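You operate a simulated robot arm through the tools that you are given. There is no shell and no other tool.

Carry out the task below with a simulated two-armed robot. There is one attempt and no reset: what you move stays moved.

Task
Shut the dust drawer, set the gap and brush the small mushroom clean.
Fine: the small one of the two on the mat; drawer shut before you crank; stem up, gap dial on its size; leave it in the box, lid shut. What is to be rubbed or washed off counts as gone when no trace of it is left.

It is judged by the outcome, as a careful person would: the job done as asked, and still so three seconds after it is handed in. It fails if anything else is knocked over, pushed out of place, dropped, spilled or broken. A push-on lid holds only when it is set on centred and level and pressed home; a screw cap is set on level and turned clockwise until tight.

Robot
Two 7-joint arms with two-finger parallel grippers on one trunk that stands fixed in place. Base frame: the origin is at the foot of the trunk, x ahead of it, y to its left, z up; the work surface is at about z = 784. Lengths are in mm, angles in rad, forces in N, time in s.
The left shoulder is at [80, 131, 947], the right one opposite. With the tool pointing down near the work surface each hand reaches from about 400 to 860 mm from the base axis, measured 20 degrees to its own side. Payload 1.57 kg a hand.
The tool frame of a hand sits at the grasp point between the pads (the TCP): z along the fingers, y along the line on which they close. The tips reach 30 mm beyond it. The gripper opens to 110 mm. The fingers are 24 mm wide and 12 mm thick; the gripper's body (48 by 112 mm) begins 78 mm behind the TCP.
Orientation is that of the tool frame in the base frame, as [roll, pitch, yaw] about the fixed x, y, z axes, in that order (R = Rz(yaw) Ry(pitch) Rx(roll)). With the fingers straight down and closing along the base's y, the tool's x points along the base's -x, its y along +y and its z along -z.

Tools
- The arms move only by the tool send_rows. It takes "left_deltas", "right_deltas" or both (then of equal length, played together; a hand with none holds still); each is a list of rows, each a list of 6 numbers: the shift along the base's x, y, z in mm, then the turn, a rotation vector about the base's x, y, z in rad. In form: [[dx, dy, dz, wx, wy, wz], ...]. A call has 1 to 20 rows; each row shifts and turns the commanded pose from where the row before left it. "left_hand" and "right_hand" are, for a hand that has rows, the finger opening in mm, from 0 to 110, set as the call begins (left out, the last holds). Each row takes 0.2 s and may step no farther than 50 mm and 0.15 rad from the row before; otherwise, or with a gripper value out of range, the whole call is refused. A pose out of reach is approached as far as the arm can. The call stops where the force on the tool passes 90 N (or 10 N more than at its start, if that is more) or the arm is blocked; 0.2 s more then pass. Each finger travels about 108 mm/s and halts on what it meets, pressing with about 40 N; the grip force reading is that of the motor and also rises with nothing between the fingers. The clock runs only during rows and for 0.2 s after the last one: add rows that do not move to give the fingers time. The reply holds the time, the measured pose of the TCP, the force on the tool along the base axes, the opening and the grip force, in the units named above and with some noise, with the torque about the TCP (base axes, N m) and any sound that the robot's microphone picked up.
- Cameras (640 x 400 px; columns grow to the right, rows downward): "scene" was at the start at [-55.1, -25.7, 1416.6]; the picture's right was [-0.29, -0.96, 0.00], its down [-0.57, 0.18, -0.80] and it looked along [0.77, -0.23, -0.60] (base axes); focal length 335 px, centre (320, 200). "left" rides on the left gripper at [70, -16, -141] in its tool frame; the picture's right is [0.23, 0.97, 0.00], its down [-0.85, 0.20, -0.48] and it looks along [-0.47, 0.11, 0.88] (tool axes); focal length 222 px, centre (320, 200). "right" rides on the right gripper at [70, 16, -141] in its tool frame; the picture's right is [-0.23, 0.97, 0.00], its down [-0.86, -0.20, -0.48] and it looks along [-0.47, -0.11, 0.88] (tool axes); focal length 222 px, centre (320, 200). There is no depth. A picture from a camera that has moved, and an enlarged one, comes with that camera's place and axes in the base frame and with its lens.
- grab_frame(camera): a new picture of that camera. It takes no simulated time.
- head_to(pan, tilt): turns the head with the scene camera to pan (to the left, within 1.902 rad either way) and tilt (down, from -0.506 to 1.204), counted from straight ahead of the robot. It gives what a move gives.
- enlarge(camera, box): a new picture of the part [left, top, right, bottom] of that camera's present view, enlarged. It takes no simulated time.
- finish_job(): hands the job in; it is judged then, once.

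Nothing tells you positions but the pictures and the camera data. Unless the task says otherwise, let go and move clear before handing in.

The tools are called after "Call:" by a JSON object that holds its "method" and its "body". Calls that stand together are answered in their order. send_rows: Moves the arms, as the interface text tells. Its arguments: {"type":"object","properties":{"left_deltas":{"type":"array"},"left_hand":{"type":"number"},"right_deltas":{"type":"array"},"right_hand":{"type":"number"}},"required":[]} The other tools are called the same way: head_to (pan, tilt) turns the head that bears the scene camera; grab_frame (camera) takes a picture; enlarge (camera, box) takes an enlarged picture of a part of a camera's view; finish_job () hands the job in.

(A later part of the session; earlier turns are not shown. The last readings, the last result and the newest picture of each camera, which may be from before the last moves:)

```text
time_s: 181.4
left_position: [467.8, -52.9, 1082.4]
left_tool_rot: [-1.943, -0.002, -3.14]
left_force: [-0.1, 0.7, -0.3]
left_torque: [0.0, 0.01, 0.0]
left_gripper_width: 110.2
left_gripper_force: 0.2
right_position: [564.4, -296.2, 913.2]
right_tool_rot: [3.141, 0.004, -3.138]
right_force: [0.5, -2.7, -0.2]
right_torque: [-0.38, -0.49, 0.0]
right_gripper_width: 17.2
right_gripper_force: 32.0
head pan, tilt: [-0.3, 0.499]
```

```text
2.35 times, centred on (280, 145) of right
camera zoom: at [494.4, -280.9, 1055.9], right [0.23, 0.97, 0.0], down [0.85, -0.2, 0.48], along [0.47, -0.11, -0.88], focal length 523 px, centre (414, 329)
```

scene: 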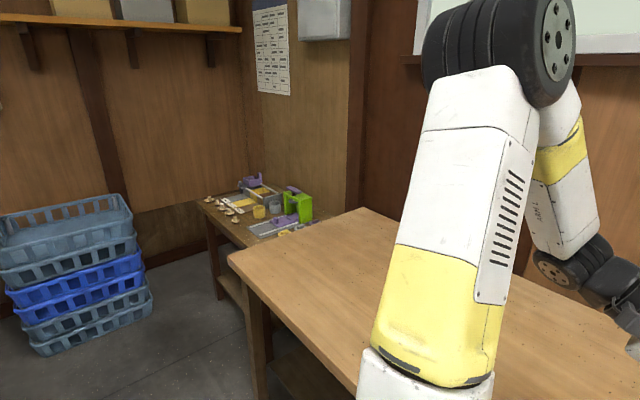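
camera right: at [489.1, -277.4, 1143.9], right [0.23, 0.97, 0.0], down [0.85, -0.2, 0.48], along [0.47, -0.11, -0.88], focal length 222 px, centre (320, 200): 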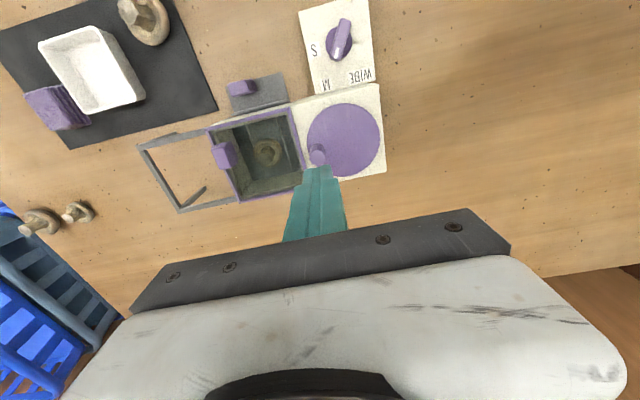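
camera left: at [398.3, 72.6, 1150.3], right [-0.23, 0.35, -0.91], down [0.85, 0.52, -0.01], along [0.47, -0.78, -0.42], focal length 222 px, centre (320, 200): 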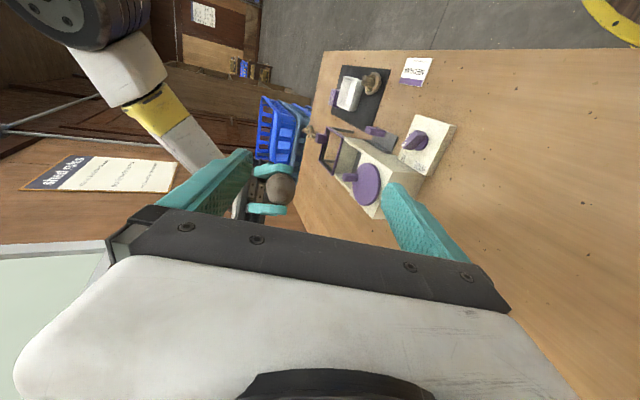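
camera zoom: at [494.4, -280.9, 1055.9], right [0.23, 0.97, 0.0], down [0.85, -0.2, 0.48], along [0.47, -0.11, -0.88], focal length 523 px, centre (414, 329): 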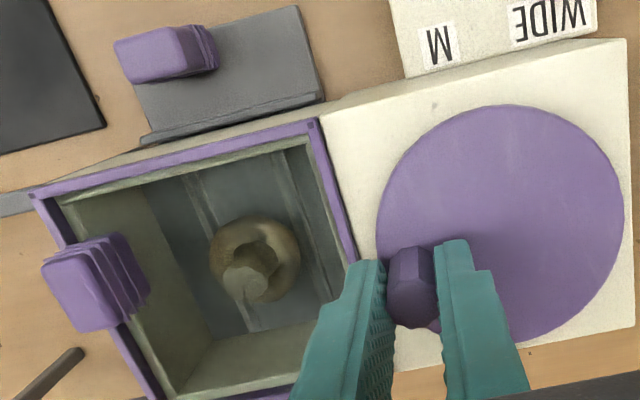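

Call:
{"method": "send_rows", "body": {"right_deltas": [[10.2, 1.62, 0, 0, 0, 0], [9.2, 4.68, 0, 0, 0, 0], [7.3, 7.3, 0, 0, 0, 0], [4.68, 9.2, 0, 0, 0, 0], [1.62, 10.2, 0, 0, 0, 0], [-1.62, 10.2, 0, 0, 0, 0], [-4.68, 9.2, 0, 0, 0, 0], [-7.3, 7.3, 0, 0, 0, 0], [-9.2, 4.68, 0, 0, 0, 0], [-10.2, 1.62, 0, 0, 0, 0], [-10.2, -1.62, 0, 0, 0, 0], [-9.2, -4.68, 0, 0, 0, 0], [-7.3, -7.3, 0, 0, 0, 0], [-4.68, -9.2, 0, 0, 0, 0], [-1.62, -10.2, 0, 0, 0, 0], [1.62, -10.2, 0, 0, 0, 0], [4.68, -9.2, 0, 0, 0, 0], [7.3, -7.3, 0, 0, 0, 0], [9.2, -4.68, 0, 0, 0, 0], [10.2, -1.62, 0, 0, 0, 0]]}}

Call:
{"method": "send_rows", "body": {"right_deltas": [[10.2, 1.62, 0, 0, 0, 0], [9.2, 4.68, 0, 0, 0, 0], [7.3, 7.3, 0, 0, 0, 0], [4.68, 9.2, 0, 0, 0, 0], [1.62, 10.2, 0, 0, 0, 0], [-1.62, 10.2, 0, 0, 0, 0], [-4.68, 9.2, 0, 0, 0, 0], [-7.3, 7.3, 0, 0, 0, 0], [-9.2, 4.68, 0, 0, 0, 0], [-10.2, 1.62, 0, 0, 0, 0], [0, 0, 0, 0, 0, 0]]}}

Call:
{"method": "send_rows", "body": {"right_deltas": [[0, 0, 0, 0, 0, 0], [0, 0, 0, 0, 0, 0], [0, 0, 35, 0, 0, 0], [-4, -35, 30, 0, 0, 0], [-8, -46, 8, 0, 0, 0], [-11, -46, 0, 0, 0, 0], [0, -5, 0, 0, 0, 0], [0, 0, 0, 0, 0, 0]], "right_hand": 80}}

Call:
{"method": "enlarge", "body": {"camera": "right", "box": [260, 100, 400, 210]}}

Call:
{"method": "enlarge", "body": {"camera": "right", "box": [300, 135, 360, 185]}}

```text
time_s: 185.6
left_position: [466.7, -54.2, 1082.4]
left_tool_rot: [-1.943, -0.002, -3.141]
left_force: [0.2, 0.0, -0.2]
left_torque: [-0.01, 0.03, -0.03]
left_gripper_width: 109.8
left_gripper_force: 0.0
right_position: [563.5, -296.1, 914.1]
right_tool_rot: [3.139, 0.001, -3.14]
right_force: [-0.3, -0.6, -11.5]
right_torque: [-0.36, -0.41, -0.02]
right_gripper_width: 17.2
right_gripper_force: 31.9
head pan, tilt: [-0.3, 0.499]
```

```text
time_s: 188.0
left_position: [467.3, -53.7, 1081.9]
left_tool_rot: [-1.942, -0.001, -3.14]
left_force: [-0.1, -0.9, 0.0]
left_torque: [0.03, 0.03, 0.0]
left_gripper_width: 110.0
left_gripper_force: 0.0
right_position: [562.5, -232.6, 913.8]
right_tool_rot: [3.14, 0.004, -3.141]
right_force: [-1.4, -23.6, -15.2]
right_torque: [-0.54, -0.92, 0.03]
right_gripper_width: 17.1
right_gripper_force: 32.4
head pan, tilt: [-0.3, 0.499]
```

```text
time_s: 189.8
left_position: [466.7, -54.5, 1083.4]
left_tool_rot: [-1.943, -0.002, -3.139]
left_force: [0.0, 0.1, 0.8]
left_torque: [0.0, -0.01, -0.02]
left_gripper_width: 110.1
left_gripper_force: 0.1
right_position: [539.2, -363.5, 985.0]
right_tool_rot: [3.14, 0.002, -3.141]
right_force: [0.0, -0.7, 1.0]
right_torque: [0.02, 0.01, 0.02]
right_gripper_width: 80.0
right_gripper_force: 0.0
head pan, tilt: [-0.3, 0.499]
```

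```text
3.64 times, centred on (330, 155) of right
camera zoom: at [470.0, -347.7, 1128.6], right [0.23, 0.97, 0.0], down [0.85, -0.2, 0.48], along [0.47, -0.11, -0.88], focal length 808 px, centre (284, 364)
```

zoom: 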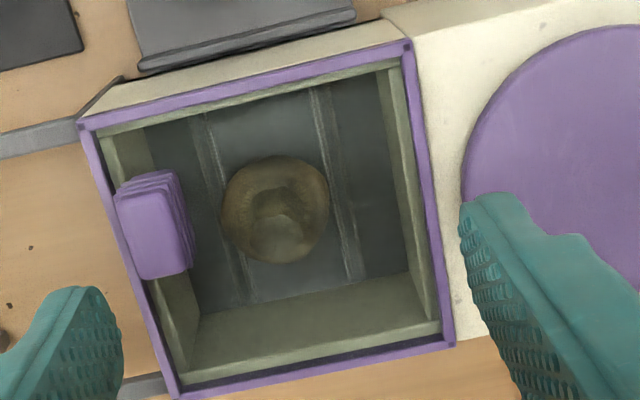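

```text
8.00 times, centred on (330, 160) of right
camera zoom: at [470.0, -347.7, 1128.6], right [0.23, 0.97, 0.0], down [0.85, -0.2, 0.48], along [0.47, -0.11, -0.88], focal length 1777 px, centre (240, 520)
```

zoom: 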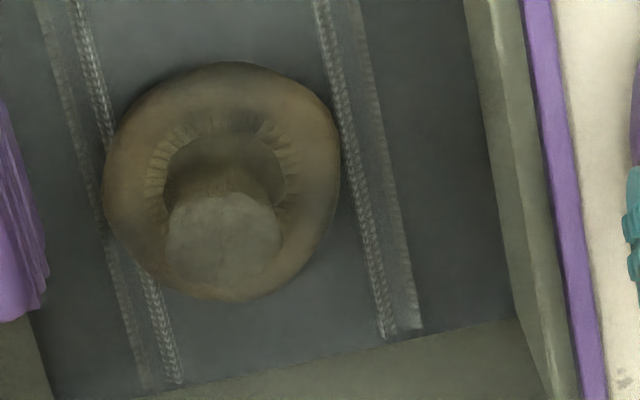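

No visible change counter-clockwise either. Let me double-check the drawer fit from the left camera's side view.

Call:
{"method": "enlarge", "body": {"camera": "left", "box": [325, 110, 425, 190]}}

Call:
{"method": "enlarge", "body": {"camera": "left", "box": [360, 115, 410, 155]}}

```text
5.00 times, centred on (375, 150) of left
camera zoom: at [398.3, 72.5, 1150.3], right [-0.23, 0.35, -0.91], down [0.85, 0.52, -0.01], along [0.47, -0.78, -0.42], focal length 1111 px, centre (45, 450)
```

zoom: 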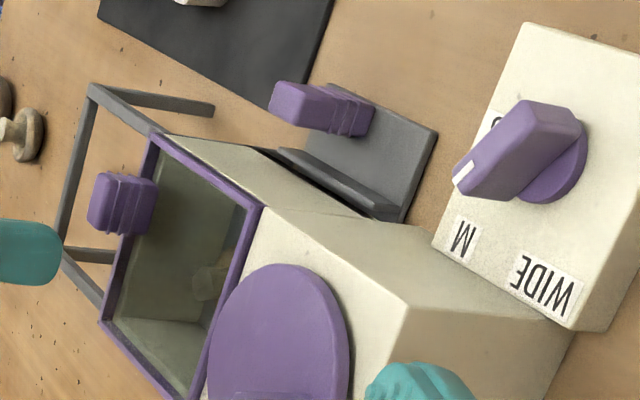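

```text
10.00 times, centred on (385, 135) of left
camera zoom: at [398.3, 72.5, 1150.3], right [-0.23, 0.35, -0.91], down [0.85, 0.52, -0.01], along [0.47, -0.78, -0.42], focal length 2221 px, centre (-330, 850)
```

zoom: 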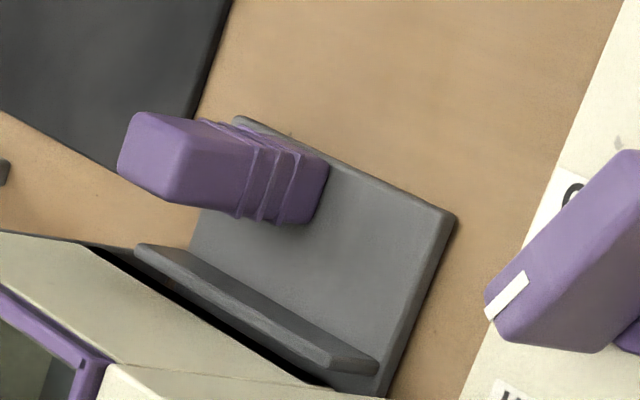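

The drawer front is flush with the wall, so it is shut. With drawer and lid shut and both crank directions tried, M does not brush this small mushroom, so the gap must match its own (small) size: S. I'll turn the dial to S.

Call:
{"method": "send_rows", "body": {"right_deltas": [[-20, 25, 0, 0, 0, -0.12], [-20, 25, 0, 0, 0, -0.12], [-20, 25, -10, 0, 0, -0.12], [-20, 25, -20, 0, 0, -0.12], [-2, 19, -30, 0, 0, -0.01], [0, 0, -30, 0, 0, 0], [0, 0, 0, 0, 0, 0]], "right_hand": 44}}

Call:
{"method": "grab_frame", "body": {"camera": "right"}}

Call:
{"method": "enlarge", "body": {"camera": "right", "box": [260, 100, 390, 220]}}

```text
time_s: 191.4
left_position: [466.7, -52.5, 1083.4]
left_tool_rot: [-1.941, -0.002, -3.139]
left_force: [-0.2, -0.5, -0.6]
left_torque: [0.01, 0.05, 0.0]
left_gripper_width: 109.8
left_gripper_force: 0.1
right_position: [457.6, -244.3, 894.6]
right_tool_rot: [3.139, 0.0, 2.65]
right_force: [0.3, 0.3, -0.3]
right_torque: [-0.01, 0.0, -0.01]
right_gripper_width: 44.1
right_gripper_force: 0.1
head pan, tilt: [-0.3, 0.499]
```

```text
taken
camera right: at [404.3, -197.1, 1037.6], right [0.66, 0.75, 0.0], down [0.66, -0.58, 0.48], along [0.36, -0.31, -0.88], focal length 222 px, centre (320, 200)
```

right: 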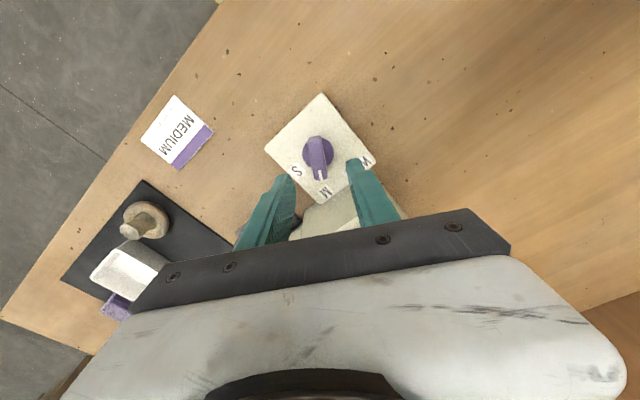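

```text
3.33 times, centred on (325, 160) of right
camera zoom: at [404.3, -197.1, 1037.6], right [0.66, 0.75, 0.0], down [0.66, -0.58, 0.48], along [0.36, -0.31, -0.88], focal length 740 px, centre (303, 333)
```

zoom: 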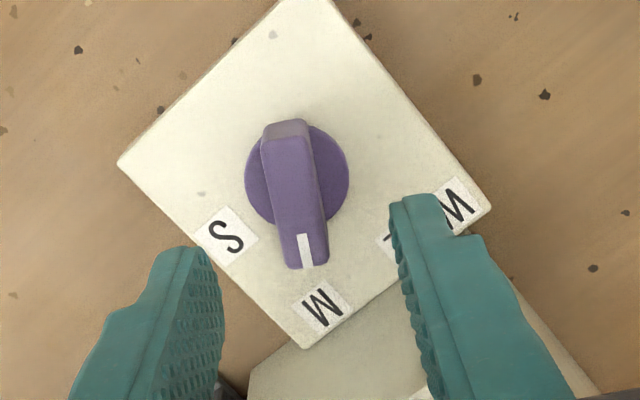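

Call:
{"method": "send_rows", "body": {"right_deltas": [[0, -0.7, -25, 0, 0, 0], [0, 0, -20, 0, 0, 0], [0, 0, -11, 0, 0, 0], [0, 0, 0, 0, 0, 0]]}}

Call:
{"method": "send_rows", "body": {"right_deltas": [[0, 0, 0, 0, 0, 0], [0, 0, 0, 0, 0, 0], [0, 0, 0, 0, 0, 0]], "right_hand": 8}}

Call:
{"method": "send_rows", "body": {"right_deltas": [[0, 0, 0, 0, 0, -0.135], [0, 0, 0, 0, 0, -0.135], [0, 0, 0, 0, 0, -0.135], [0, 0, 0, 0, 0, -0.135], [0, 0, 0, 0, 0, -0.135], [0, 0, 0, 0, 0, -0.135], [0, 0, 0, 0, 0, -0.135], [0, 0, 0, 0, 0, -0.135], [0, 0, 0, 0, 0, 0]]}}

Call:
{"method": "enlarge", "body": {"camera": "right", "box": [230, 80, 430, 220]}}

Call:
{"method": "enlarge", "body": {"camera": "left", "box": [380, 100, 470, 170]}}

```text
time_s: 192.4
left_position: [467.0, -52.9, 1082.7]
left_tool_rot: [-1.943, -0.001, -3.14]
left_force: [0.5, 0.4, 0.8]
left_torque: [0.01, -0.01, -0.01]
left_gripper_width: 110.0
left_gripper_force: 0.0
right_position: [457.0, -244.2, 841.5]
right_tool_rot: [-3.141, 0.002, 2.653]
right_force: [-0.1, -0.4, 0.2]
right_torque: [0.0, 0.03, 0.0]
right_gripper_width: 44.2
right_gripper_force: 0.2
head pan, tilt: [-0.3, 0.499]
```

```text
time_s: 193.2
left_position: [465.4, -53.6, 1082.2]
left_tool_rot: [-1.943, -0.002, -3.141]
left_force: [0.5, 0.2, -0.3]
left_torque: [-0.01, -0.06, -0.01]
left_gripper_width: 109.9
left_gripper_force: 0.0
right_position: [457.3, -245.2, 841.1]
right_tool_rot: [3.139, 0.003, 2.649]
right_force: [-4.5, -14.9, -0.3]
right_torque: [-0.66, -0.07, 0.01]
right_gripper_width: 13.8
right_gripper_force: 30.6
head pan, tilt: [-0.3, 0.499]
```

```text
time_s: 195.2
left_position: [466.1, -52.6, 1082.9]
left_tool_rot: [-1.939, 0.002, -3.14]
left_force: [0.5, 1.1, -0.2]
left_torque: [-0.02, 0.03, 0.03]
left_gripper_width: 110.1
left_gripper_force: 0.1
right_position: [456.7, -243.9, 840.2]
right_tool_rot: [3.139, 0.0, 1.573]
right_force: [-10.6, 4.5, 0.4]
right_torque: [0.1, 0.3, -0.01]
right_gripper_width: 16.9
right_gripper_force: 5.1
head pan, tilt: [-0.3, 0.499]
```

```text
2.86 times, centred on (330, 150) of right
camera zoom: at [473.7, -174.2, 983.4], right [0.97, -0.23, 0.0], down [-0.2, -0.86, 0.48], along [-0.11, -0.47, -0.88], focal length 635 px, centre (291, 343)
```

zoom: 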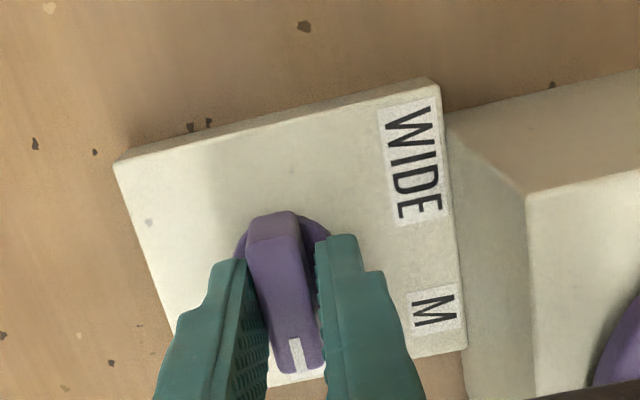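

```text
5.71 times, centred on (425, 135) of left
camera zoom: at [398.0, 72.9, 1150.4], right [-0.23, 0.35, -0.91], down [0.85, 0.52, -0.01], along [0.47, -0.78, -0.42], focal length 1269 px, centre (-280, 571)
```

zoom: 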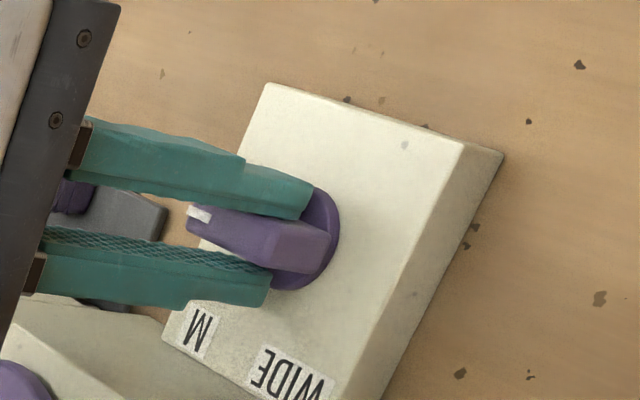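

Call:
{"method": "send_rows", "body": {"right_deltas": [[0, 0, 0, 0, 0, 0], [0, 0, 0, 0, 0, 0], [0, 0, 0, 0, 0, 0]], "right_hand": 6}}

Call:
{"method": "enlarge", "body": {"camera": "right", "box": [230, 80, 430, 220]}}

```text
time_s: 196.0
left_position: [466.9, -53.4, 1082.7]
left_tool_rot: [-1.94, -0.001, -3.14]
left_force: [-0.1, -0.1, 0.3]
left_torque: [-0.02, -0.02, -0.01]
left_gripper_width: 109.7
left_gripper_force: 0.1
right_position: [456.3, -243.6, 842.4]
right_tool_rot: [3.141, 0.001, 1.572]
right_force: [-11.5, 4.7, -0.2]
right_torque: [0.18, 0.32, -0.03]
right_gripper_width: 16.5
right_gripper_force: 5.9
head pan, tilt: [-0.3, 0.499]
```

```text
2.86 times, centred on (330, 150) of right
camera zoom: at [473.4, -174.8, 983.3], right [0.97, -0.23, 0.0], down [-0.2, -0.85, 0.48], along [-0.11, -0.47, -0.88], focal length 635 px, centre (291, 343)
```

zoom: 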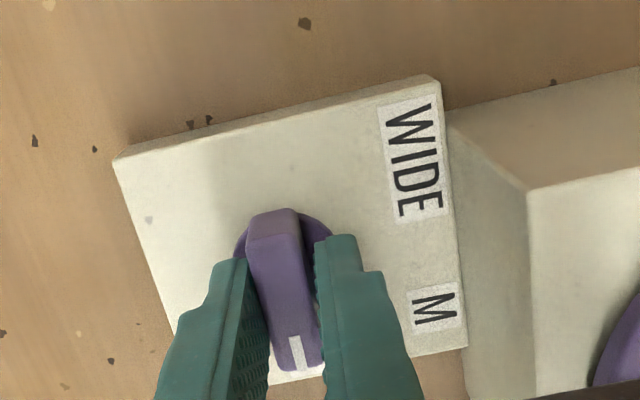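

The bar skewed in the grip; I'll release, rise, and measure the pointer.

Call:
{"method": "send_rows", "body": {"right_deltas": [[0, 0, 0, 0, 0, 0], [0, 0, 0, 0, 0, 0], [0, 0, 25, 0, 0, 0], [0, 0, 35, 0, 0, 0], [0, 0, 30, 0, 0, 0], [0, 0, 0, 0, 0, 0]], "right_hand": 44}}

Call:
{"method": "enlarge", "body": {"camera": "right", "box": [250, 90, 390, 200]}}

Call:
{"method": "enlarge", "body": {"camera": "left", "box": [380, 100, 470, 170]}}

```text
time_s: 197.4
left_position: [467.6, -53.8, 1083.1]
left_tool_rot: [-1.943, -0.002, -3.14]
left_force: [-0.7, 0.7, 0.3]
left_torque: [0.0, -0.01, -0.04]
left_gripper_width: 110.0
left_gripper_force: 0.0
right_position: [456.1, -245.6, 930.5]
right_tool_rot: [3.139, 0.001, 1.573]
right_force: [-0.1, -0.8, 0.3]
right_torque: [-0.04, 0.0, 0.0]
right_gripper_width: 44.0
right_gripper_force: 0.0
head pan, tilt: [-0.3, 0.499]
```

```text
3.64 times, centred on (320, 145) of right
camera zoom: at [473.0, -176.0, 1073.6], right [0.97, -0.23, 0.0], down [-0.2, -0.85, 0.48], along [-0.11, -0.47, -0.88], focal length 808 px, centre (320, 400)
```

zoom: 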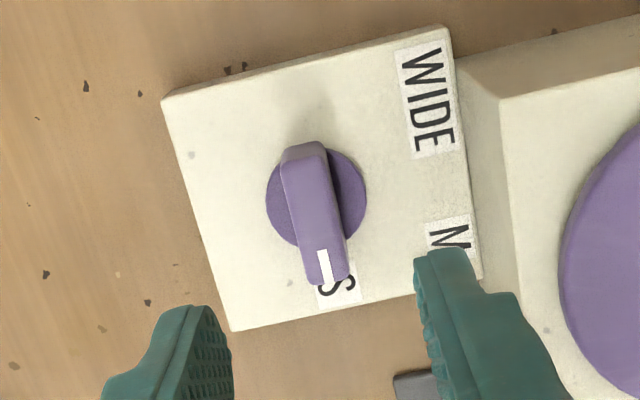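

```text
5.71 times, centred on (425, 135) of left
camera zoom: at [398.3, 72.6, 1150.3], right [-0.23, 0.35, -0.91], down [0.85, 0.52, -0.01], along [0.47, -0.78, -0.42], focal length 1269 px, centre (-280, 571)
```

zoom: 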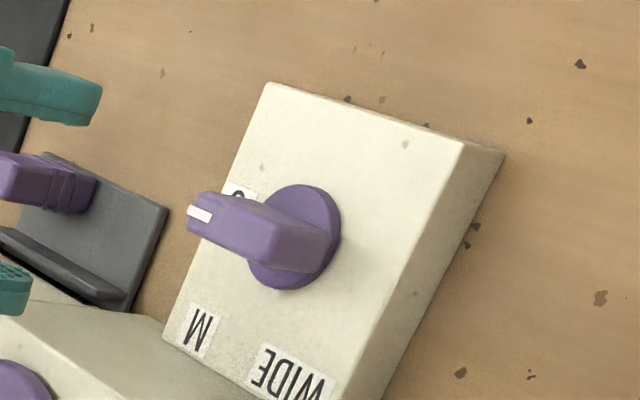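

The dial is now exactly on S. Back to the crank peg (≈562, −233).

Call:
{"method": "send_rows", "body": {"right_deltas": [[0, 0, 20, 0, 0, 0.145], [10, 0, 20, 0, 0, 0.145], [10, 0, 20, 0, 0, 0.145], [10, 0, 6, 0, 0, 0.145], [10, 2, 0, 0, 0, 0.145], [10, 2, 0, 0, 0, 0.145], [10, 2, 0, 0, 0, 0.145], [10, 2, 0, 0, 0, 0.145], [12, 2, 0, 0, 0, 0.145], [12, 1, 0, 0, 0, 0.145], [12, 1, 0, 0, 0, 0.12], [0, 0, 0, 0, 0, 0]], "right_hand": 50}}

Call:
{"method": "enlarge", "body": {"camera": "right", "box": [220, 80, 420, 230]}}

```text
time_s: 200.0
left_position: [466.8, -54.4, 1082.0]
left_tool_rot: [-1.942, -0.002, -3.14]
left_force: [-0.5, -0.6, 0.1]
left_torque: [-0.01, -0.01, -0.01]
left_gripper_width: 110.1
left_gripper_force: 0.1
right_position: [562.4, -231.6, 998.4]
right_tool_rot: [3.139, 0.002, -3.137]
right_force: [0.2, 0.7, -0.8]
right_torque: [0.0, -0.03, -0.01]
right_gripper_width: 50.1
right_gripper_force: 0.1
head pan, tilt: [-0.3, 0.499]
```

```text
2.67 times, centred on (320, 155) of right
camera zoom: at [493.7, -216.8, 1139.9], right [0.22, 0.97, 0.0], down [0.86, -0.2, 0.48], along [0.47, -0.11, -0.88], focal length 592 px, centre (320, 320)
```

zoom: 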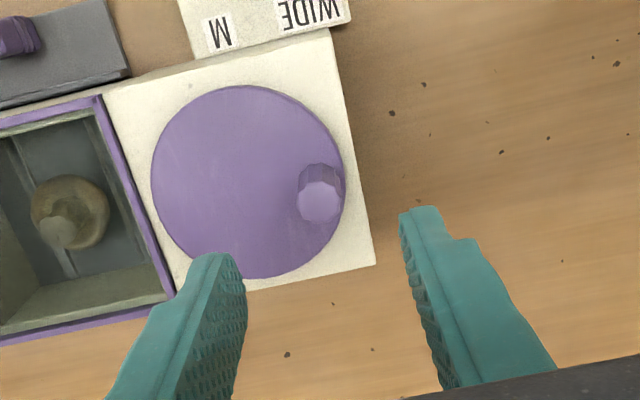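

Peg is aligned. Descend, grip and do one clockwise turn, then look.

Call:
{"method": "send_rows", "body": {"right_deltas": [[0, -1.5, -30, 0, 0, -0.004], [0, 0, -30, 0, 0, 0], [0, 0, -25, 0, 0, 0], [0, 0, 0, 0, 0, 0]]}}

Call:
{"method": "send_rows", "body": {"right_deltas": [[0, 0, 0, 0, 0, 0], [0, 0, 0, 0, 0, 0], [0, 0, 0, 0, 0, 0]], "right_hand": 10}}

Call:
{"method": "send_rows", "body": {"right_deltas": [[10.2, -1.62, 0, 0, 0, 0], [9.2, -4.68, 0, 0, 0, 0], [7.3, -7.3, 0, 0, 0, 0], [4.68, -9.2, 0, 0, 0, 0], [1.62, -10.2, 0, 0, 0, 0], [-1.62, -10.2, 0, 0, 0, 0], [-4.68, -9.2, 0, 0, 0, 0], [-7.3, -7.3, 0, 0, 0, 0], [-9.2, -4.68, 0, 0, 0, 0], [-10.2, -1.62, 0, 0, 0, 0], [-10.2, 1.62, 0, 0, 0, 0], [-9.2, 4.68, 0, 0, 0, 0], [-7.3, 7.3, 0, 0, 0, 0], [-4.68, 9.2, 0, 0, 0, 0], [-1.62, 10.2, 0, 0, 0, 0], [1.62, 10.2, 0, 0, 0, 0], [4.68, 9.2, 0, 0, 0, 0], [7.3, 7.3, 0, 0, 0, 0], [9.2, 4.68, 0, 0, 0, 0], [10.2, 1.62, 0, 0, 0, 0]]}}

Call:
{"method": "enlarge", "body": {"camera": "right", "box": [120, 60, 360, 230]}}

Call:
{"method": "enlarge", "body": {"camera": "right", "box": [170, 140, 270, 220]}}

```text
time_s: 201.0
left_position: [466.9, -53.4, 1083.3]
left_tool_rot: [-1.942, -0.001, -3.139]
left_force: [-1.0, -0.4, 0.2]
left_torque: [0.04, -0.01, -0.05]
left_gripper_width: 110.4
left_gripper_force: 0.1
right_position: [560.4, -233.9, 913.1]
right_tool_rot: [3.14, 0.002, 3.138]
right_force: [-0.1, 0.3, 0.3]
right_torque: [-0.03, -0.01, -0.02]
right_gripper_width: 50.4
right_gripper_force: 0.0
head pan, tilt: [-0.3, 0.499]
```

```text
time_s: 201.8
left_position: [467.5, -52.6, 1083.3]
left_tool_rot: [-1.94, -0.002, -3.14]
left_force: [-0.5, 0.3, 0.3]
left_torque: [0.01, -0.01, 0.0]
left_gripper_width: 109.8
left_gripper_force: 0.1
right_position: [561.6, -232.1, 912.6]
right_tool_rot: [3.141, 0.001, 3.139]
right_force: [0.6, 8.9, -3.8]
right_torque: [-0.15, -0.29, 0.0]
right_gripper_width: 17.1
right_gripper_force: 32.2
head pan, tilt: [-0.3, 0.499]
```

```text
time_s: 206.0
left_position: [466.7, -53.9, 1082.2]
left_tool_rot: [-1.941, -0.003, -3.139]
left_force: [-0.3, 0.6, 0.3]
left_torque: [0.0, 0.0, 0.02]
left_gripper_width: 109.9
left_gripper_force: 0.1
right_position: [564.1, -234.2, 911.4]
right_tool_rot: [3.14, 0.007, 3.14]
right_force: [2.0, 14.5, 9.3]
right_torque: [0.02, -0.54, -0.02]
right_gripper_width: 17.1
right_gripper_force: 32.3
head pan, tilt: [-0.3, 0.499]
```

```text
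2.35 times, centred on (240, 145) of right
camera zoom: at [495.6, -217.0, 1053.9], right [0.23, 0.97, 0.0], down [0.85, -0.2, 0.48], along [0.47, -0.11, -0.88], focal length 523 px, centre (508, 329)
```

zoom: 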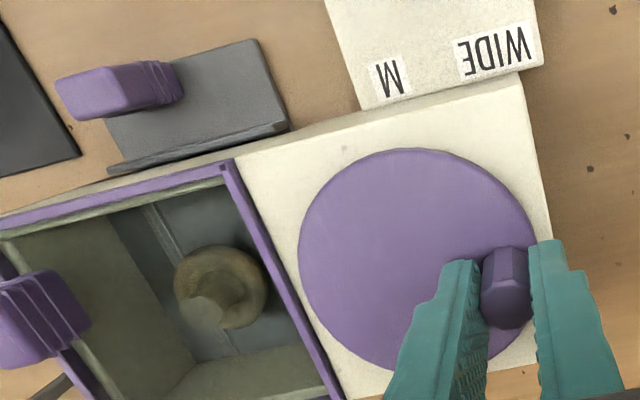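

```text
5.00 times, centred on (220, 180) of right
camera zoom: at [495.6, -217.0, 1053.9], right [0.23, 0.97, 0.0], down [0.85, -0.2, 0.48], along [0.47, -0.11, -0.88], focal length 1111 px, centre (820, 300)
```

zoom: 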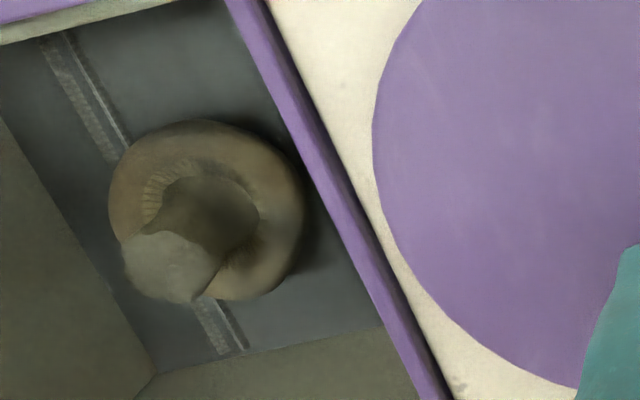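

Call:
{"method": "send_rows", "body": {"right_deltas": [[10.2, -1.62, 0, 0, 0, 0], [9.2, -4.68, 0, 0, 0, 0], [7.3, -7.3, 0, 0, 0, 0], [4.68, -9.2, 0, 0, 0, 0], [1.62, -10.2, 0, 0, 0, 0], [-1.62, -10.2, 0, 0, 0, 0], [-4.68, -9.2, 0, 0, 0, 0], [-7.3, -7.3, 0, 0, 0, 0], [-9.2, -4.68, 0, 0, 0, 0], [-10.2, -1.62, 0, 0, 0, 0], [-10.2, 1.62, 0, 0, 0, 0], [-9.2, 4.68, 0, 0, 0, 0], [-7.3, 7.3, 0, 0, 0, 0], [-4.68, 9.2, 0, 0, 0, 0], [-1.62, 10.2, 0, 0, 0, 0], [1.62, 10.2, 0, 0, 0, 0], [4.68, 9.2, 0, 0, 0, 0], [7.3, 7.3, 0, 0, 0, 0], [9.2, 4.68, 0, 0, 0, 0], [10.2, 1.62, 0, 0, 0, 0]]}}

Call:
{"method": "send_rows", "body": {"right_deltas": [[10.2, -1.62, 0, 0, 0, 0], [9.2, -4.68, 0, 0, 0, 0], [7.3, -7.3, 0, 0, 0, 0], [4.68, -9.2, 0, 0, 0, 0], [1.62, -10.2, 0, 0, 0, 0], [-1.62, -10.2, 0, 0, 0, 0], [-4.68, -9.2, 0, 0, 0, 0], [-7.3, -7.3, 0, 0, 0, 0], [-9.2, -4.68, 0, 0, 0, 0], [-10.2, -1.62, 0, 0, 0, 0], [-10.2, 1.62, 0, 0, 0, 0], [-9.2, 4.68, 0, 0, 0, 0], [-7.3, 7.3, 0, 0, 0, 0], [-4.68, 9.2, 0, 0, 0, 0], [-1.62, 10.2, 0, 0, 0, 0], [1.62, 10.2, 0, 0, 0, 0], [4.68, 9.2, 0, 0, 0, 0], [7.3, 7.3, 0, 0, 0, 0], [9.2, 4.68, 0, 0, 0, 0], [10.2, 1.62, 0, 0, 0, 0]]}}

Call:
{"method": "send_rows", "body": {"right_deltas": [[10.2, -1.62, 0, 0, 0, 0], [9.2, -4.68, 0, 0, 0, 0], [7.3, -7.3, 0, 0, 0, 0], [4.68, -9.2, 0, 0, 0, 0], [1.62, -10.2, 0, 0, 0, 0], [-1.62, -10.2, 0, 0, 0, 0], [-4.68, -9.2, 0, 0, 0, 0], [-7.3, -7.3, 0, 0, 0, 0], [-9.2, -4.68, 0, 0, 0, 0], [-10.2, -1.62, 0, 0, 0, 0], [-10.2, 1.62, 0, 0, 0, 0], [-9.2, 4.68, 0, 0, 0, 0], [-7.3, 7.3, 0, 0, 0, 0], [-4.68, 9.2, 0, 0, 0, 0], [-1.62, 10.2, 0, 0, 0, 0], [1.62, 10.2, 0, 0, 0, 0], [4.68, 9.2, 0, 0, 0, 0], [7.3, 7.3, 0, 0, 0, 0], [9.2, 4.68, 0, 0, 0, 0], [10.2, 1.62, 0, 0, 0, 0]]}}

Call:
{"method": "enlarge", "body": {"camera": "right", "box": [170, 140, 270, 220]}}

```text
time_s: 210.2
left_position: [466.4, -53.1, 1082.1]
left_tool_rot: [-1.94, -0.002, -3.139]
left_force: [-0.8, -0.6, 0.8]
left_torque: [0.0, 0.04, -0.01]
left_gripper_width: 110.2
left_gripper_force: 0.1
right_position: [565.7, -233.2, 912.2]
right_tool_rot: [3.141, 0.005, 3.139]
right_force: [2.3, 16.3, -2.4]
right_torque: [0.01, -0.05, 0.02]
right_gripper_width: 17.4
right_gripper_force: 32.2
head pan, tilt: [-0.3, 0.499]
```

```text
time_s: 214.4
left_position: [466.4, -53.5, 1083.3]
left_tool_rot: [-1.941, -0.001, -3.138]
left_force: [0.6, 0.5, 0.1]
left_torque: [0.01, 0.0, -0.01]
left_gripper_width: 110.2
left_gripper_force: 0.0
right_position: [563.4, -235.7, 910.7]
right_tool_rot: [3.139, 0.0, 3.139]
right_force: [-0.3, 0.5, 0.0]
right_torque: [0.0, -0.03, 0.0]
right_gripper_width: 9.8
right_gripper_force: 0.0
head pan, tilt: [-0.3, 0.499]
```

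```text
time_s: 218.6
left_position: [467.8, -53.4, 1082.1]
left_tool_rot: [-1.943, -0.002, -3.141]
left_force: [-0.2, 1.4, 0.3]
left_torque: [0.02, 0.0, -0.01]
left_gripper_width: 110.1
left_gripper_force: 0.1
right_position: [562.5, -233.6, 911.3]
right_tool_rot: [3.141, -0.001, 3.139]
right_force: [0.6, -0.4, -0.4]
right_torque: [-0.01, -0.02, 0.01]
right_gripper_width: 10.2
right_gripper_force: 0.2
head pan, tilt: [-0.3, 0.499]
```

```text
5.00 times, centred on (220, 180) of right
camera zoom: at [494.3, -217.7, 1054.0], right [0.23, 0.97, 0.0], down [0.85, -0.2, 0.48], along [0.47, -0.11, -0.88], focal length 1111 px, centre (820, 300)
```

zoom: 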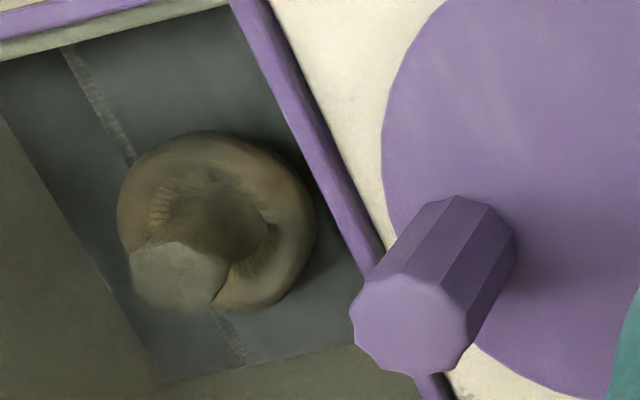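

The peg slipped from the grip again (≈2.5 turns done at S). I'll regrip it at its present position, well centred, and continue.

Call:
{"method": "send_rows", "body": {"right_deltas": [[0, 0, 40, 0, 0, 0], [0, 0, 45, 0, 0, 0], [0, -32, 0, 0, 0, 0], [-4, -32, 0, 0, 0, 0], [0, 0, 0, 0, 0, 0]], "right_hand": 50}}

Call:
{"method": "enlarge", "body": {"camera": "right", "box": [220, 80, 420, 230]}}

```text
time_s: 219.8
left_position: [467.0, -53.6, 1082.9]
left_tool_rot: [-1.941, -0.002, -3.14]
left_force: [-0.4, -0.1, -0.3]
left_torque: [0.01, 0.01, 0.0]
left_gripper_width: 110.1
left_gripper_force: 0.0
right_position: [559.1, -299.0, 997.7]
right_tool_rot: [3.139, 0.001, 3.14]
right_force: [-0.9, -0.7, 0.3]
right_torque: [0.01, -0.02, 0.0]
right_gripper_width: 50.0
right_gripper_force: 0.0
head pan, tilt: [-0.3, 0.499]
```

```text
2.67 times, centred on (320, 155) of right
camera zoom: at [490.0, -282.7, 1139.4], right [0.23, 0.97, 0.0], down [0.85, -0.2, 0.48], along [0.47, -0.11, -0.88], focal length 592 px, centre (320, 320)
```

zoom: 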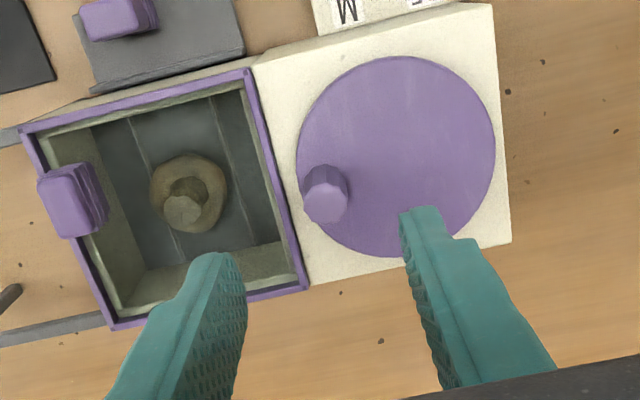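

Call:
{"method": "send_rows", "body": {"right_deltas": [[3.4, 1.2, -30, 0, 0, 0], [0, 0, -30, 0, 0, 0], [0, 0, -28, 0, 0, 0], [0, 0, 0, 0, 0, 0]]}}

Call:
{"method": "send_rows", "body": {"right_deltas": [[0, 0, 0, 0, 0, 0], [0, 0, 0, 0, 0, 0], [0, 0, 0, 0, 0, 0]], "right_hand": 4}}

Call:
{"method": "send_rows", "body": {"right_deltas": [[-10.2, 1.62, 0, 0, 0, 0], [-9.2, 4.68, 0, 0, 0, 0], [-7.3, 7.3, 0, 0, 0, 0], [-4.68, 9.2, 0, 0, 0, 0], [-1.62, 10.2, 0, 0, 0, 0], [1.62, 10.2, 0, 0, 0, 0], [4.68, 9.2, 0, 0, 0, 0], [7.3, 7.3, 0, 0, 0, 0], [9.2, 4.68, 0, 0, 0, 0], [10.2, 1.62, 0, 0, 0, 0], [10.2, -1.62, 0, 0, 0, 0], [9.2, -4.68, 0, 0, 0, 0], [7.3, -7.3, 0, 0, 0, 0], [4.68, -9.2, 0, 0, 0, 0], [1.62, -10.2, 0, 0, 0, 0], [-1.62, -10.2, 0, 0, 0, 0], [-4.68, -9.2, 0, 0, 0, 0], [-7.3, -7.3, 0, 0, 0, 0], [-9.2, -4.68, 0, 0, 0, 0], [-10.2, -1.62, 0, 0, 0, 0]]}}

Call:
{"method": "enlarge", "body": {"camera": "right", "box": [160, 60, 400, 230]}}

```text
time_s: 220.8
left_position: [466.6, -53.8, 1082.7]
left_tool_rot: [-1.944, -0.002, 3.14]
left_force: [0.6, 0.1, -0.2]
left_torque: [0.0, 0.02, 0.0]
left_gripper_width: 109.9
left_gripper_force: 0.1
right_position: [561.7, -296.2, 909.2]
right_tool_rot: [3.14, 0.001, 3.138]
right_force: [0.5, -0.9, 0.4]
right_torque: [0.04, -0.02, -0.01]
right_gripper_width: 50.0
right_gripper_force: 0.1
head pan, tilt: [-0.3, 0.499]
```

```text
time_s: 221.6
left_position: [466.8, -52.7, 1082.2]
left_tool_rot: [-1.941, -0.001, -3.14]
left_force: [0.7, 0.8, 0.6]
left_torque: [-0.02, -0.01, -0.02]
left_gripper_width: 110.1
left_gripper_force: 0.1
right_position: [561.7, -297.1, 909.1]
right_tool_rot: [3.141, 0.001, 3.139]
right_force: [0.3, -4.4, -3.8]
right_torque: [-0.68, -0.27, 0.02]
right_gripper_width: 17.5
right_gripper_force: 32.6
head pan, tilt: [-0.3, 0.499]
```

```text
time_s: 225.8
left_position: [467.3, -53.3, 1083.9]
left_tool_rot: [-1.942, -0.003, -3.14]
left_force: [-0.7, 0.3, 0.0]
left_torque: [0.01, 0.01, -0.02]
left_gripper_width: 109.8
left_gripper_force: 0.1
right_position: [562.4, -296.5, 909.5]
right_tool_rot: [-3.142, 0.001, 3.138]
right_force: [5.4, -0.6, 10.2]
right_torque: [-0.31, 0.62, -0.03]
right_gripper_width: 17.5
right_gripper_force: 24.7
head pan, tilt: [-0.3, 0.499]
```

```text
2.35 times, centred on (280, 145) of right
camera zoom: at [494.4, -280.8, 1052.2], right [0.23, 0.97, 0.0], down [0.85, -0.2, 0.48], along [0.47, -0.11, -0.88], focal length 523 px, centre (414, 329)
```

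zoom: 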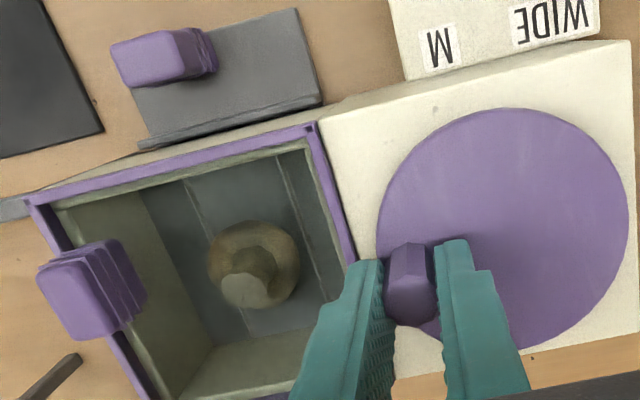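

Call:
{"method": "send_rows", "body": {"right_deltas": [[0, 0, 0, 0, 0, 0], [0, 0, 0, 0, 0, 0]], "right_hand": 26}}

Call:
{"method": "enlarge", "body": {"camera": "right", "box": [260, 120, 380, 220]}}

```text
time_s: 226.4
left_position: [467.5, -54.3, 1083.5]
left_tool_rot: [-1.943, -0.003, -3.139]
left_force: [-0.9, 0.2, -0.9]
left_torque: [0.0, 0.02, -0.02]
left_gripper_width: 110.0
left_gripper_force: 0.0
right_position: [563.2, -297.9, 909.9]
right_tool_rot: [3.139, 0.0, 3.138]
right_force: [0.0, 0.0, -1.2]
right_torque: [0.0, 0.01, -0.02]
right_gripper_width: 26.0
right_gripper_force: 0.1
head pan, tilt: [-0.3, 0.499]
```

```text
4.00 times, centred on (320, 170) of right
camera zoom: at [494.3, -281.2, 1051.3], right [0.23, 0.97, 0.0], down [0.85, -0.2, 0.48], along [0.47, -0.11, -0.88], focal length 888 px, centre (320, 320)
```

zoom: 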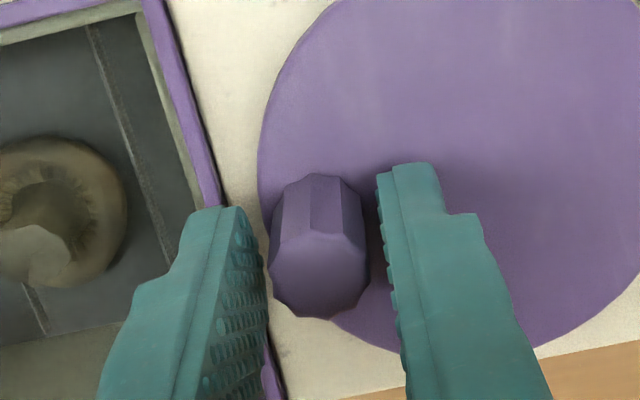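

Call:
{"method": "send_rows", "body": {"right_deltas": [[0, 0, 0, 0, 0, 0], [0, 0, 0, 0, 0, 0]], "right_hand": 2}}

Call:
{"method": "send_rows", "body": {"right_deltas": [[-10.2, 1.62, 0, 0, 0, 0], [-9.2, 4.68, 0, 0, 0, 0], [-7.3, 7.3, 0, 0, 0, 0], [-4.68, 9.2, 0, 0, 0, 0], [-1.62, 10.2, 0, 0, 0, 0], [1.62, 10.2, 0, 0, 0, 0], [4.68, 9.2, 0, 0, 0, 0], [7.3, 7.3, 0, 0, 0, 0], [9.2, 4.68, 0, 0, 0, 0], [10.2, 1.62, 0, 0, 0, 0], [10.2, -1.62, 0, 0, 0, 0], [9.2, -4.68, 0, 0, 0, 0], [7.3, -7.3, 0, 0, 0, 0], [4.68, -9.2, 0, 0, 0, 0], [1.62, -10.2, 0, 0, 0, 0], [-1.62, -10.2, 0, 0, 0, 0], [-4.68, -9.2, 0, 0, 0, 0], [-7.3, -7.3, 0, 0, 0, 0], [-9.2, -4.68, 0, 0, 0, 0], [-10.2, -1.62, 0, 0, 0, 0]]}}

Call:
{"method": "send_rows", "body": {"right_deltas": [[-10.2, 1.62, 0, 0, 0, 0], [-9.2, 4.68, 0, 0, 0, 0], [-7.3, 7.3, 0, 0, 0, 0], [-4.68, 9.2, 0, 0, 0, 0], [-1.62, 10.2, 0, 0, 0, 0], [1.62, 10.2, 0, 0, 0, 0], [4.68, 9.2, 0, 0, 0, 0], [7.3, 7.3, 0, 0, 0, 0], [9.2, 4.68, 0, 0, 0, 0], [10.2, 1.62, 0, 0, 0, 0], [10.2, -1.62, 0, 0, 0, 0], [9.2, -4.68, 0, 0, 0, 0], [7.3, -7.3, 0, 0, 0, 0], [4.68, -9.2, 0, 0, 0, 0], [1.62, -10.2, 0, 0, 0, 0], [-1.62, -10.2, 0, 0, 0, 0], [-4.68, -9.2, 0, 0, 0, 0], [-7.3, -7.3, 0, 0, 0, 0], [-9.2, -4.68, 0, 0, 0, 0], [-10.2, -1.62, 0, 0, 0, 0]]}}

Call:
{"method": "enlarge", "body": {"camera": "right", "box": [160, 60, 400, 230]}}

```text
time_s: 227.0
left_position: [466.8, -54.0, 1082.3]
left_tool_rot: [-1.942, -0.001, -3.14]
left_force: [-0.2, 0.3, -0.3]
left_torque: [0.01, 0.0, -0.03]
left_gripper_width: 109.9
left_gripper_force: 0.1
right_position: [562.2, -296.7, 909.0]
right_tool_rot: [3.14, 0.0, 3.14]
right_force: [0.6, 1.8, -2.8]
right_torque: [-0.29, 0.19, -0.02]
right_gripper_width: 17.4
right_gripper_force: 32.4
head pan, tilt: [-0.3, 0.499]
```

```text
time_s: 231.3
left_position: [467.2, -55.9, 1081.7]
left_tool_rot: [-1.943, -0.003, 3.141]
left_force: [0.2, -0.4, -0.6]
left_torque: [-0.06, -0.02, 0.01]
left_gripper_width: 110.2
left_gripper_force: 0.0
right_position: [579.6, -289.8, 909.8]
right_tool_rot: [3.135, 0.041, -3.135]
right_force: [36.7, 12.0, -27.1]
right_torque: [0.22, -0.33, 0.09]
right_gripper_width: 0.0
right_gripper_force: 21.0
head pan, tilt: [-0.3, 0.499]
stopped in row 20 (right hand): the force on the tool passed its limit at 97 N (the readings are from after the stop); the commanded pose is now the measured one
```

```text
time_s: 231.7
left_position: [466.8, -55.0, 1081.5]
left_tool_rot: [-1.943, -0.002, 3.14]
left_force: [0.5, 0.2, 0.4]
left_torque: [-0.02, -0.01, -0.03]
left_gripper_width: 110.0
left_gripper_force: 0.0
right_position: [578.4, -288.4, 913.4]
right_tool_rot: [3.139, 0.066, -3.132]
right_force: [25.9, 0.7, -19.9]
right_torque: [0.12, -0.34, 0.21]
right_gripper_width: 0.0
right_gripper_force: 21.8
head pan, tilt: [-0.3, 0.499]
stopped in row 2 (right hand): the force on the tool passed its limit at 100 N (the readings are from after the stop); the commanded pose is now the measured one
```

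```text
2.35 times, centred on (280, 145) of right
camera zoom: at [501.1, -274.0, 1050.7], right [0.22, 0.98, 0.02], down [0.82, -0.19, 0.53], along [0.52, -0.1, -0.85], focal length 523 px, centre (414, 329)
```

zoom: 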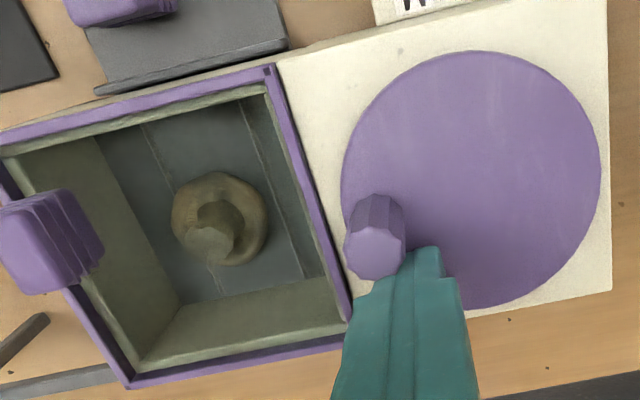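

The peg slipped and the closed fingers bumped it; I'll back off and rise, restoring vertical, then inspect the mushroom.

Call:
{"method": "send_rows", "body": {"right_deltas": [[6, 2, 0, 0, 0, 0], [0, 0, 20, 0, 0, 0], [0, 0, 35, 0.002, 0.066, -0.009], [0, 0, 30, 0, 0, 0], [0, 0, 0, 0, 0, 0]]}}

Call:
{"method": "grab_frame", "body": {"camera": "right"}}

Call:
{"method": "enlarge", "body": {"camera": "left", "box": [325, 110, 425, 210]}}

```text
time_s: 232.9
left_position: [466.5, -54.1, 1082.2]
left_tool_rot: [-1.943, -0.001, 3.141]
left_force: [-0.1, 0.6, 0.0]
left_torque: [0.03, 0.0, -0.03]
left_gripper_width: 110.0
left_gripper_force: 0.1
right_position: [580.9, -285.8, 998.9]
right_tool_rot: [3.136, -0.009, 3.141]
right_force: [-0.1, -0.5, 0.1]
right_torque: [0.01, -0.03, 0.02]
right_gripper_width: 0.0
right_gripper_force: 21.7
head pan, tilt: [-0.3, 0.499]
```

```text
taken
camera right: at [513.1, -270.6, 1142.2], right [0.23, 0.97, 0.0], down [0.86, -0.2, 0.47], along [0.46, -0.1, -0.88], focal length 222 px, centre (320, 200)
```

right: 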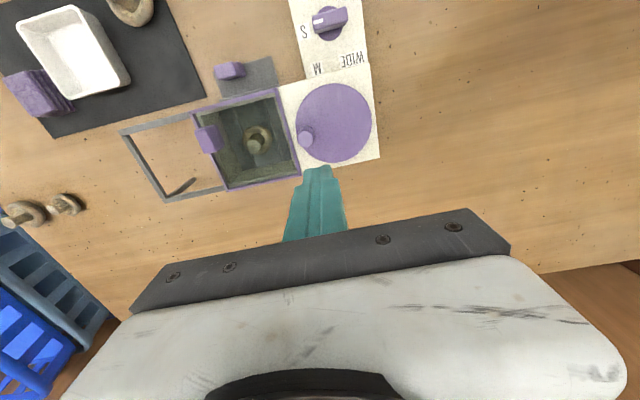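

```text
4.00 times, centred on (375, 160) of left
camera zoom: at [398.1, 71.7, 1150.4], right [-0.23, 0.35, -0.91], down [0.86, 0.52, -0.01], along [0.46, -0.78, -0.42], focal length 888 px, centre (100, 360)
```

zoom: 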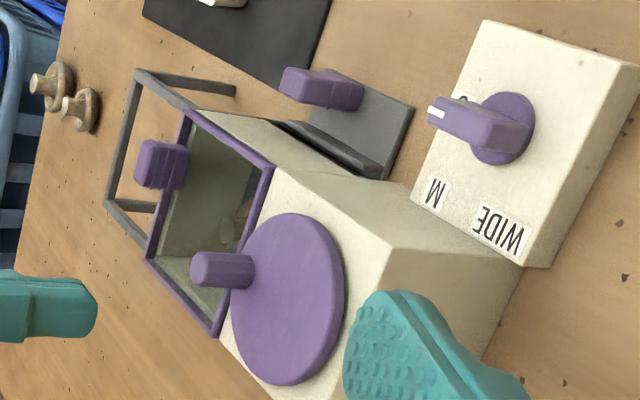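

Call:
{"method": "send_rows", "body": {"right_deltas": [[-13, -26, 0, -0.005, -0.009, 0], [-13, -27, 0, 0, 0, 0], [-13, -27, -10, 0, 0, 0], [0, 0, -30, 0, 0, 0], [0, 0, -30, 0, 0, 0], [0, 0, -18, 0, 0, 0], [0, 0, 0, 0, 0, 0], [0, -10, 0, 0, 0, 0], [0, -10, 0, 0, 0, 0], [0, -10, 0, 0, 0, 0], [0, -10, 0, 0, 0, 0], [0, -10, 0, 0, 0, 0], [0, -10, 0, 0, 0, 0], [0, -10, 0, 0, 0, 0], [0, -10, 0, 0, 0, 0], [0, -10, 0, 0, 0, 0], [0, -10, 0, 0, 0, 0], [0, -10, 0, 0, 0, 0], [0, -7, 0, 0, 0, 0], [0, 0, 0, 0, 0, 0]]}}

Call:
{"method": "send_rows", "body": {"right_deltas": [[0, 8, 0, 0, 0, 0], [0, 0, 35, 0, 0, 0], [0, 20, 35, 0, 0, 0.13], [5, 28, 0, 0, 0, 0.13], [5, 28, 0, 0, 0, 0.13], [5, 28, 0, 0, 0, 0.13], [4, 0, 0, 0, 0, 0.13], [0, 0, 0, 0, 0, 0.135], [0, 0, 0, 0, 0, 0]]}}

Call:
{"method": "send_rows", "body": {"right_deltas": [[0, 0, 0, 0, 0, 0], [0, 0, 0, 0, 0, 0]], "right_hand": 58}}

Call:
{"method": "enlarge", "body": {"camera": "right", "box": [240, 100, 400, 220]}}

Call:
{"method": "enlarge", "body": {"camera": "right", "box": [280, 110, 360, 170]}}

```text
time_s: 237.1
left_position: [466.6, -54.9, 1082.9]
left_tool_rot: [-1.943, -0.003, 3.139]
left_force: [-0.7, -0.2, 0.3]
left_torque: [-0.01, -0.01, 0.0]
left_gripper_width: 110.0
left_gripper_force: 0.2
right_position: [541.3, -483.8, 909.5]
right_tool_rot: [-3.141, 0.002, -3.14]
right_force: [1.0, 0.6, 0.7]
right_torque: [0.0, 0.02, 0.02]
right_gripper_width: 0.0
right_gripper_force: 21.6
head pan, tilt: [-0.3, 0.499]
```

```text
time_s: 239.1
left_position: [467.0, -54.6, 1083.1]
left_tool_rot: [-1.943, -0.001, 3.141]
left_force: [0.0, -0.9, 0.4]
left_torque: [0.0, -0.01, 0.02]
left_gripper_width: 110.4
left_gripper_force: 0.0
right_position: [559.9, -370.6, 980.1]
right_tool_rot: [-3.141, 0.001, -2.353]
right_force: [-0.6, 1.1, 0.0]
right_torque: [0.02, 0.02, -0.01]
right_gripper_width: 0.0
right_gripper_force: 21.1
head pan, tilt: [-0.3, 0.499]
```

```text
time_s: 239.7
left_position: [465.7, -55.1, 1082.6]
left_tool_rot: [-1.941, -0.002, 3.141]
left_force: [0.9, 0.2, 0.2]
left_torque: [-0.02, 0.01, 0.01]
left_gripper_width: 109.9
left_gripper_force: 0.0
right_position: [560.7, -372.6, 980.4]
right_tool_rot: [3.141, 0.002, -2.356]
right_force: [0.0, -0.2, 0.0]
right_torque: [-0.01, 0.04, -0.01]
right_gripper_width: 58.1
right_gripper_force: 0.0
head pan, tilt: [-0.3, 0.499]
```

```text
3.33 times, centred on (320, 160) of right
camera zoom: at [500.8, -410.4, 1122.1], right [-0.53, 0.85, 0.0], down [0.74, 0.46, 0.48], along [0.41, 0.25, -0.88], focal length 740 px, centre (320, 333)
```

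zoom: 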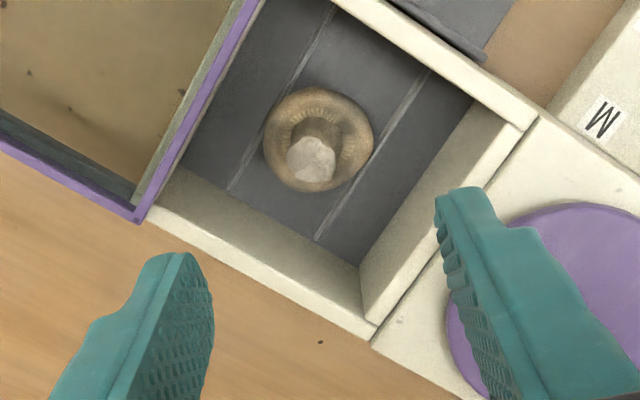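

```text
6.67 times, centred on (320, 140) of right
camera zoom: at [500.8, -410.4, 1122.1], right [-0.53, 0.85, 0.0], down [0.74, 0.46, 0.48], along [0.41, 0.25, -0.88], focal length 1481 px, centre (320, 600)
```

zoom: 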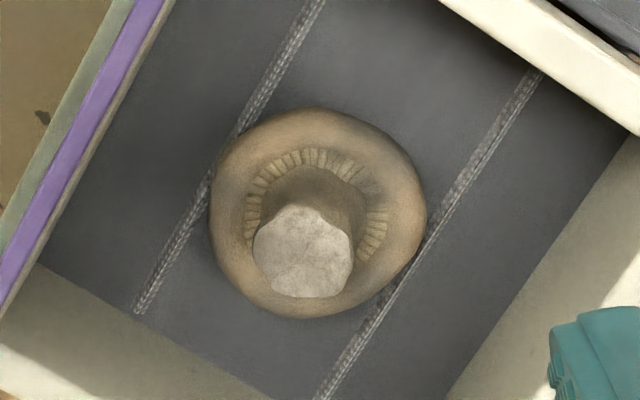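

Slightly lighter perhaps, but the dome tells. Lift and inspect it again with the left camera.

Call:
{"method": "send_rows", "body": {"right_deltas": [[1.5, 0.5, -35, 0, 0, 0], [0, 0, -40, 0, 0, 0], [0, 0, -35, 0, 0, 0], [0, 0, -14, 0, 0, 0], [0, 0, -8, 0, 0, 0], [0, 0, 0, 0, 0, 0]]}}

Call:
{"method": "enlarge", "body": {"camera": "right", "box": [220, 80, 420, 230]}}

```text
time_s: 241.1
left_position: [465.7, -55.3, 1081.7]
left_tool_rot: [-1.941, -0.002, 3.141]
left_force: [0.3, 0.3, 0.0]
left_torque: [-0.04, 0.0, 0.0]
left_gripper_width: 110.0
left_gripper_force: 0.1
right_position: [562.8, -371.6, 848.8]
right_tool_rot: [3.141, 0.001, -2.355]
right_force: [-0.5, 0.6, 0.2]
right_torque: [0.05, 0.01, -0.01]
right_gripper_width: 57.6
right_gripper_force: 0.1
head pan, tilt: [-0.3, 0.499]
```

```text
2.67 times, centred on (320, 155) of right
camera zoom: at [502.5, -409.6, 989.5], right [-0.53, 0.85, 0.0], down [0.74, 0.46, 0.48], along [0.41, 0.25, -0.88], focal length 592 px, centre (320, 320)
```

zoom: 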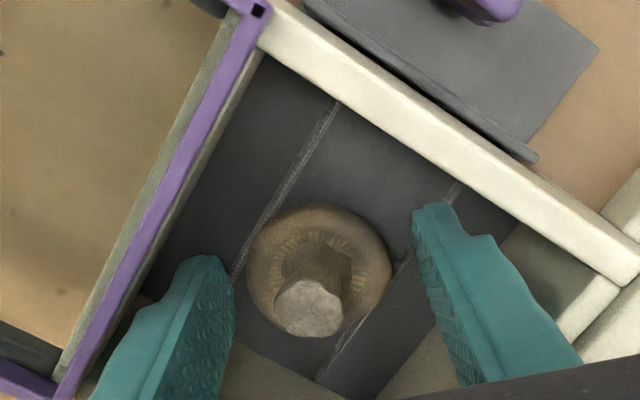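

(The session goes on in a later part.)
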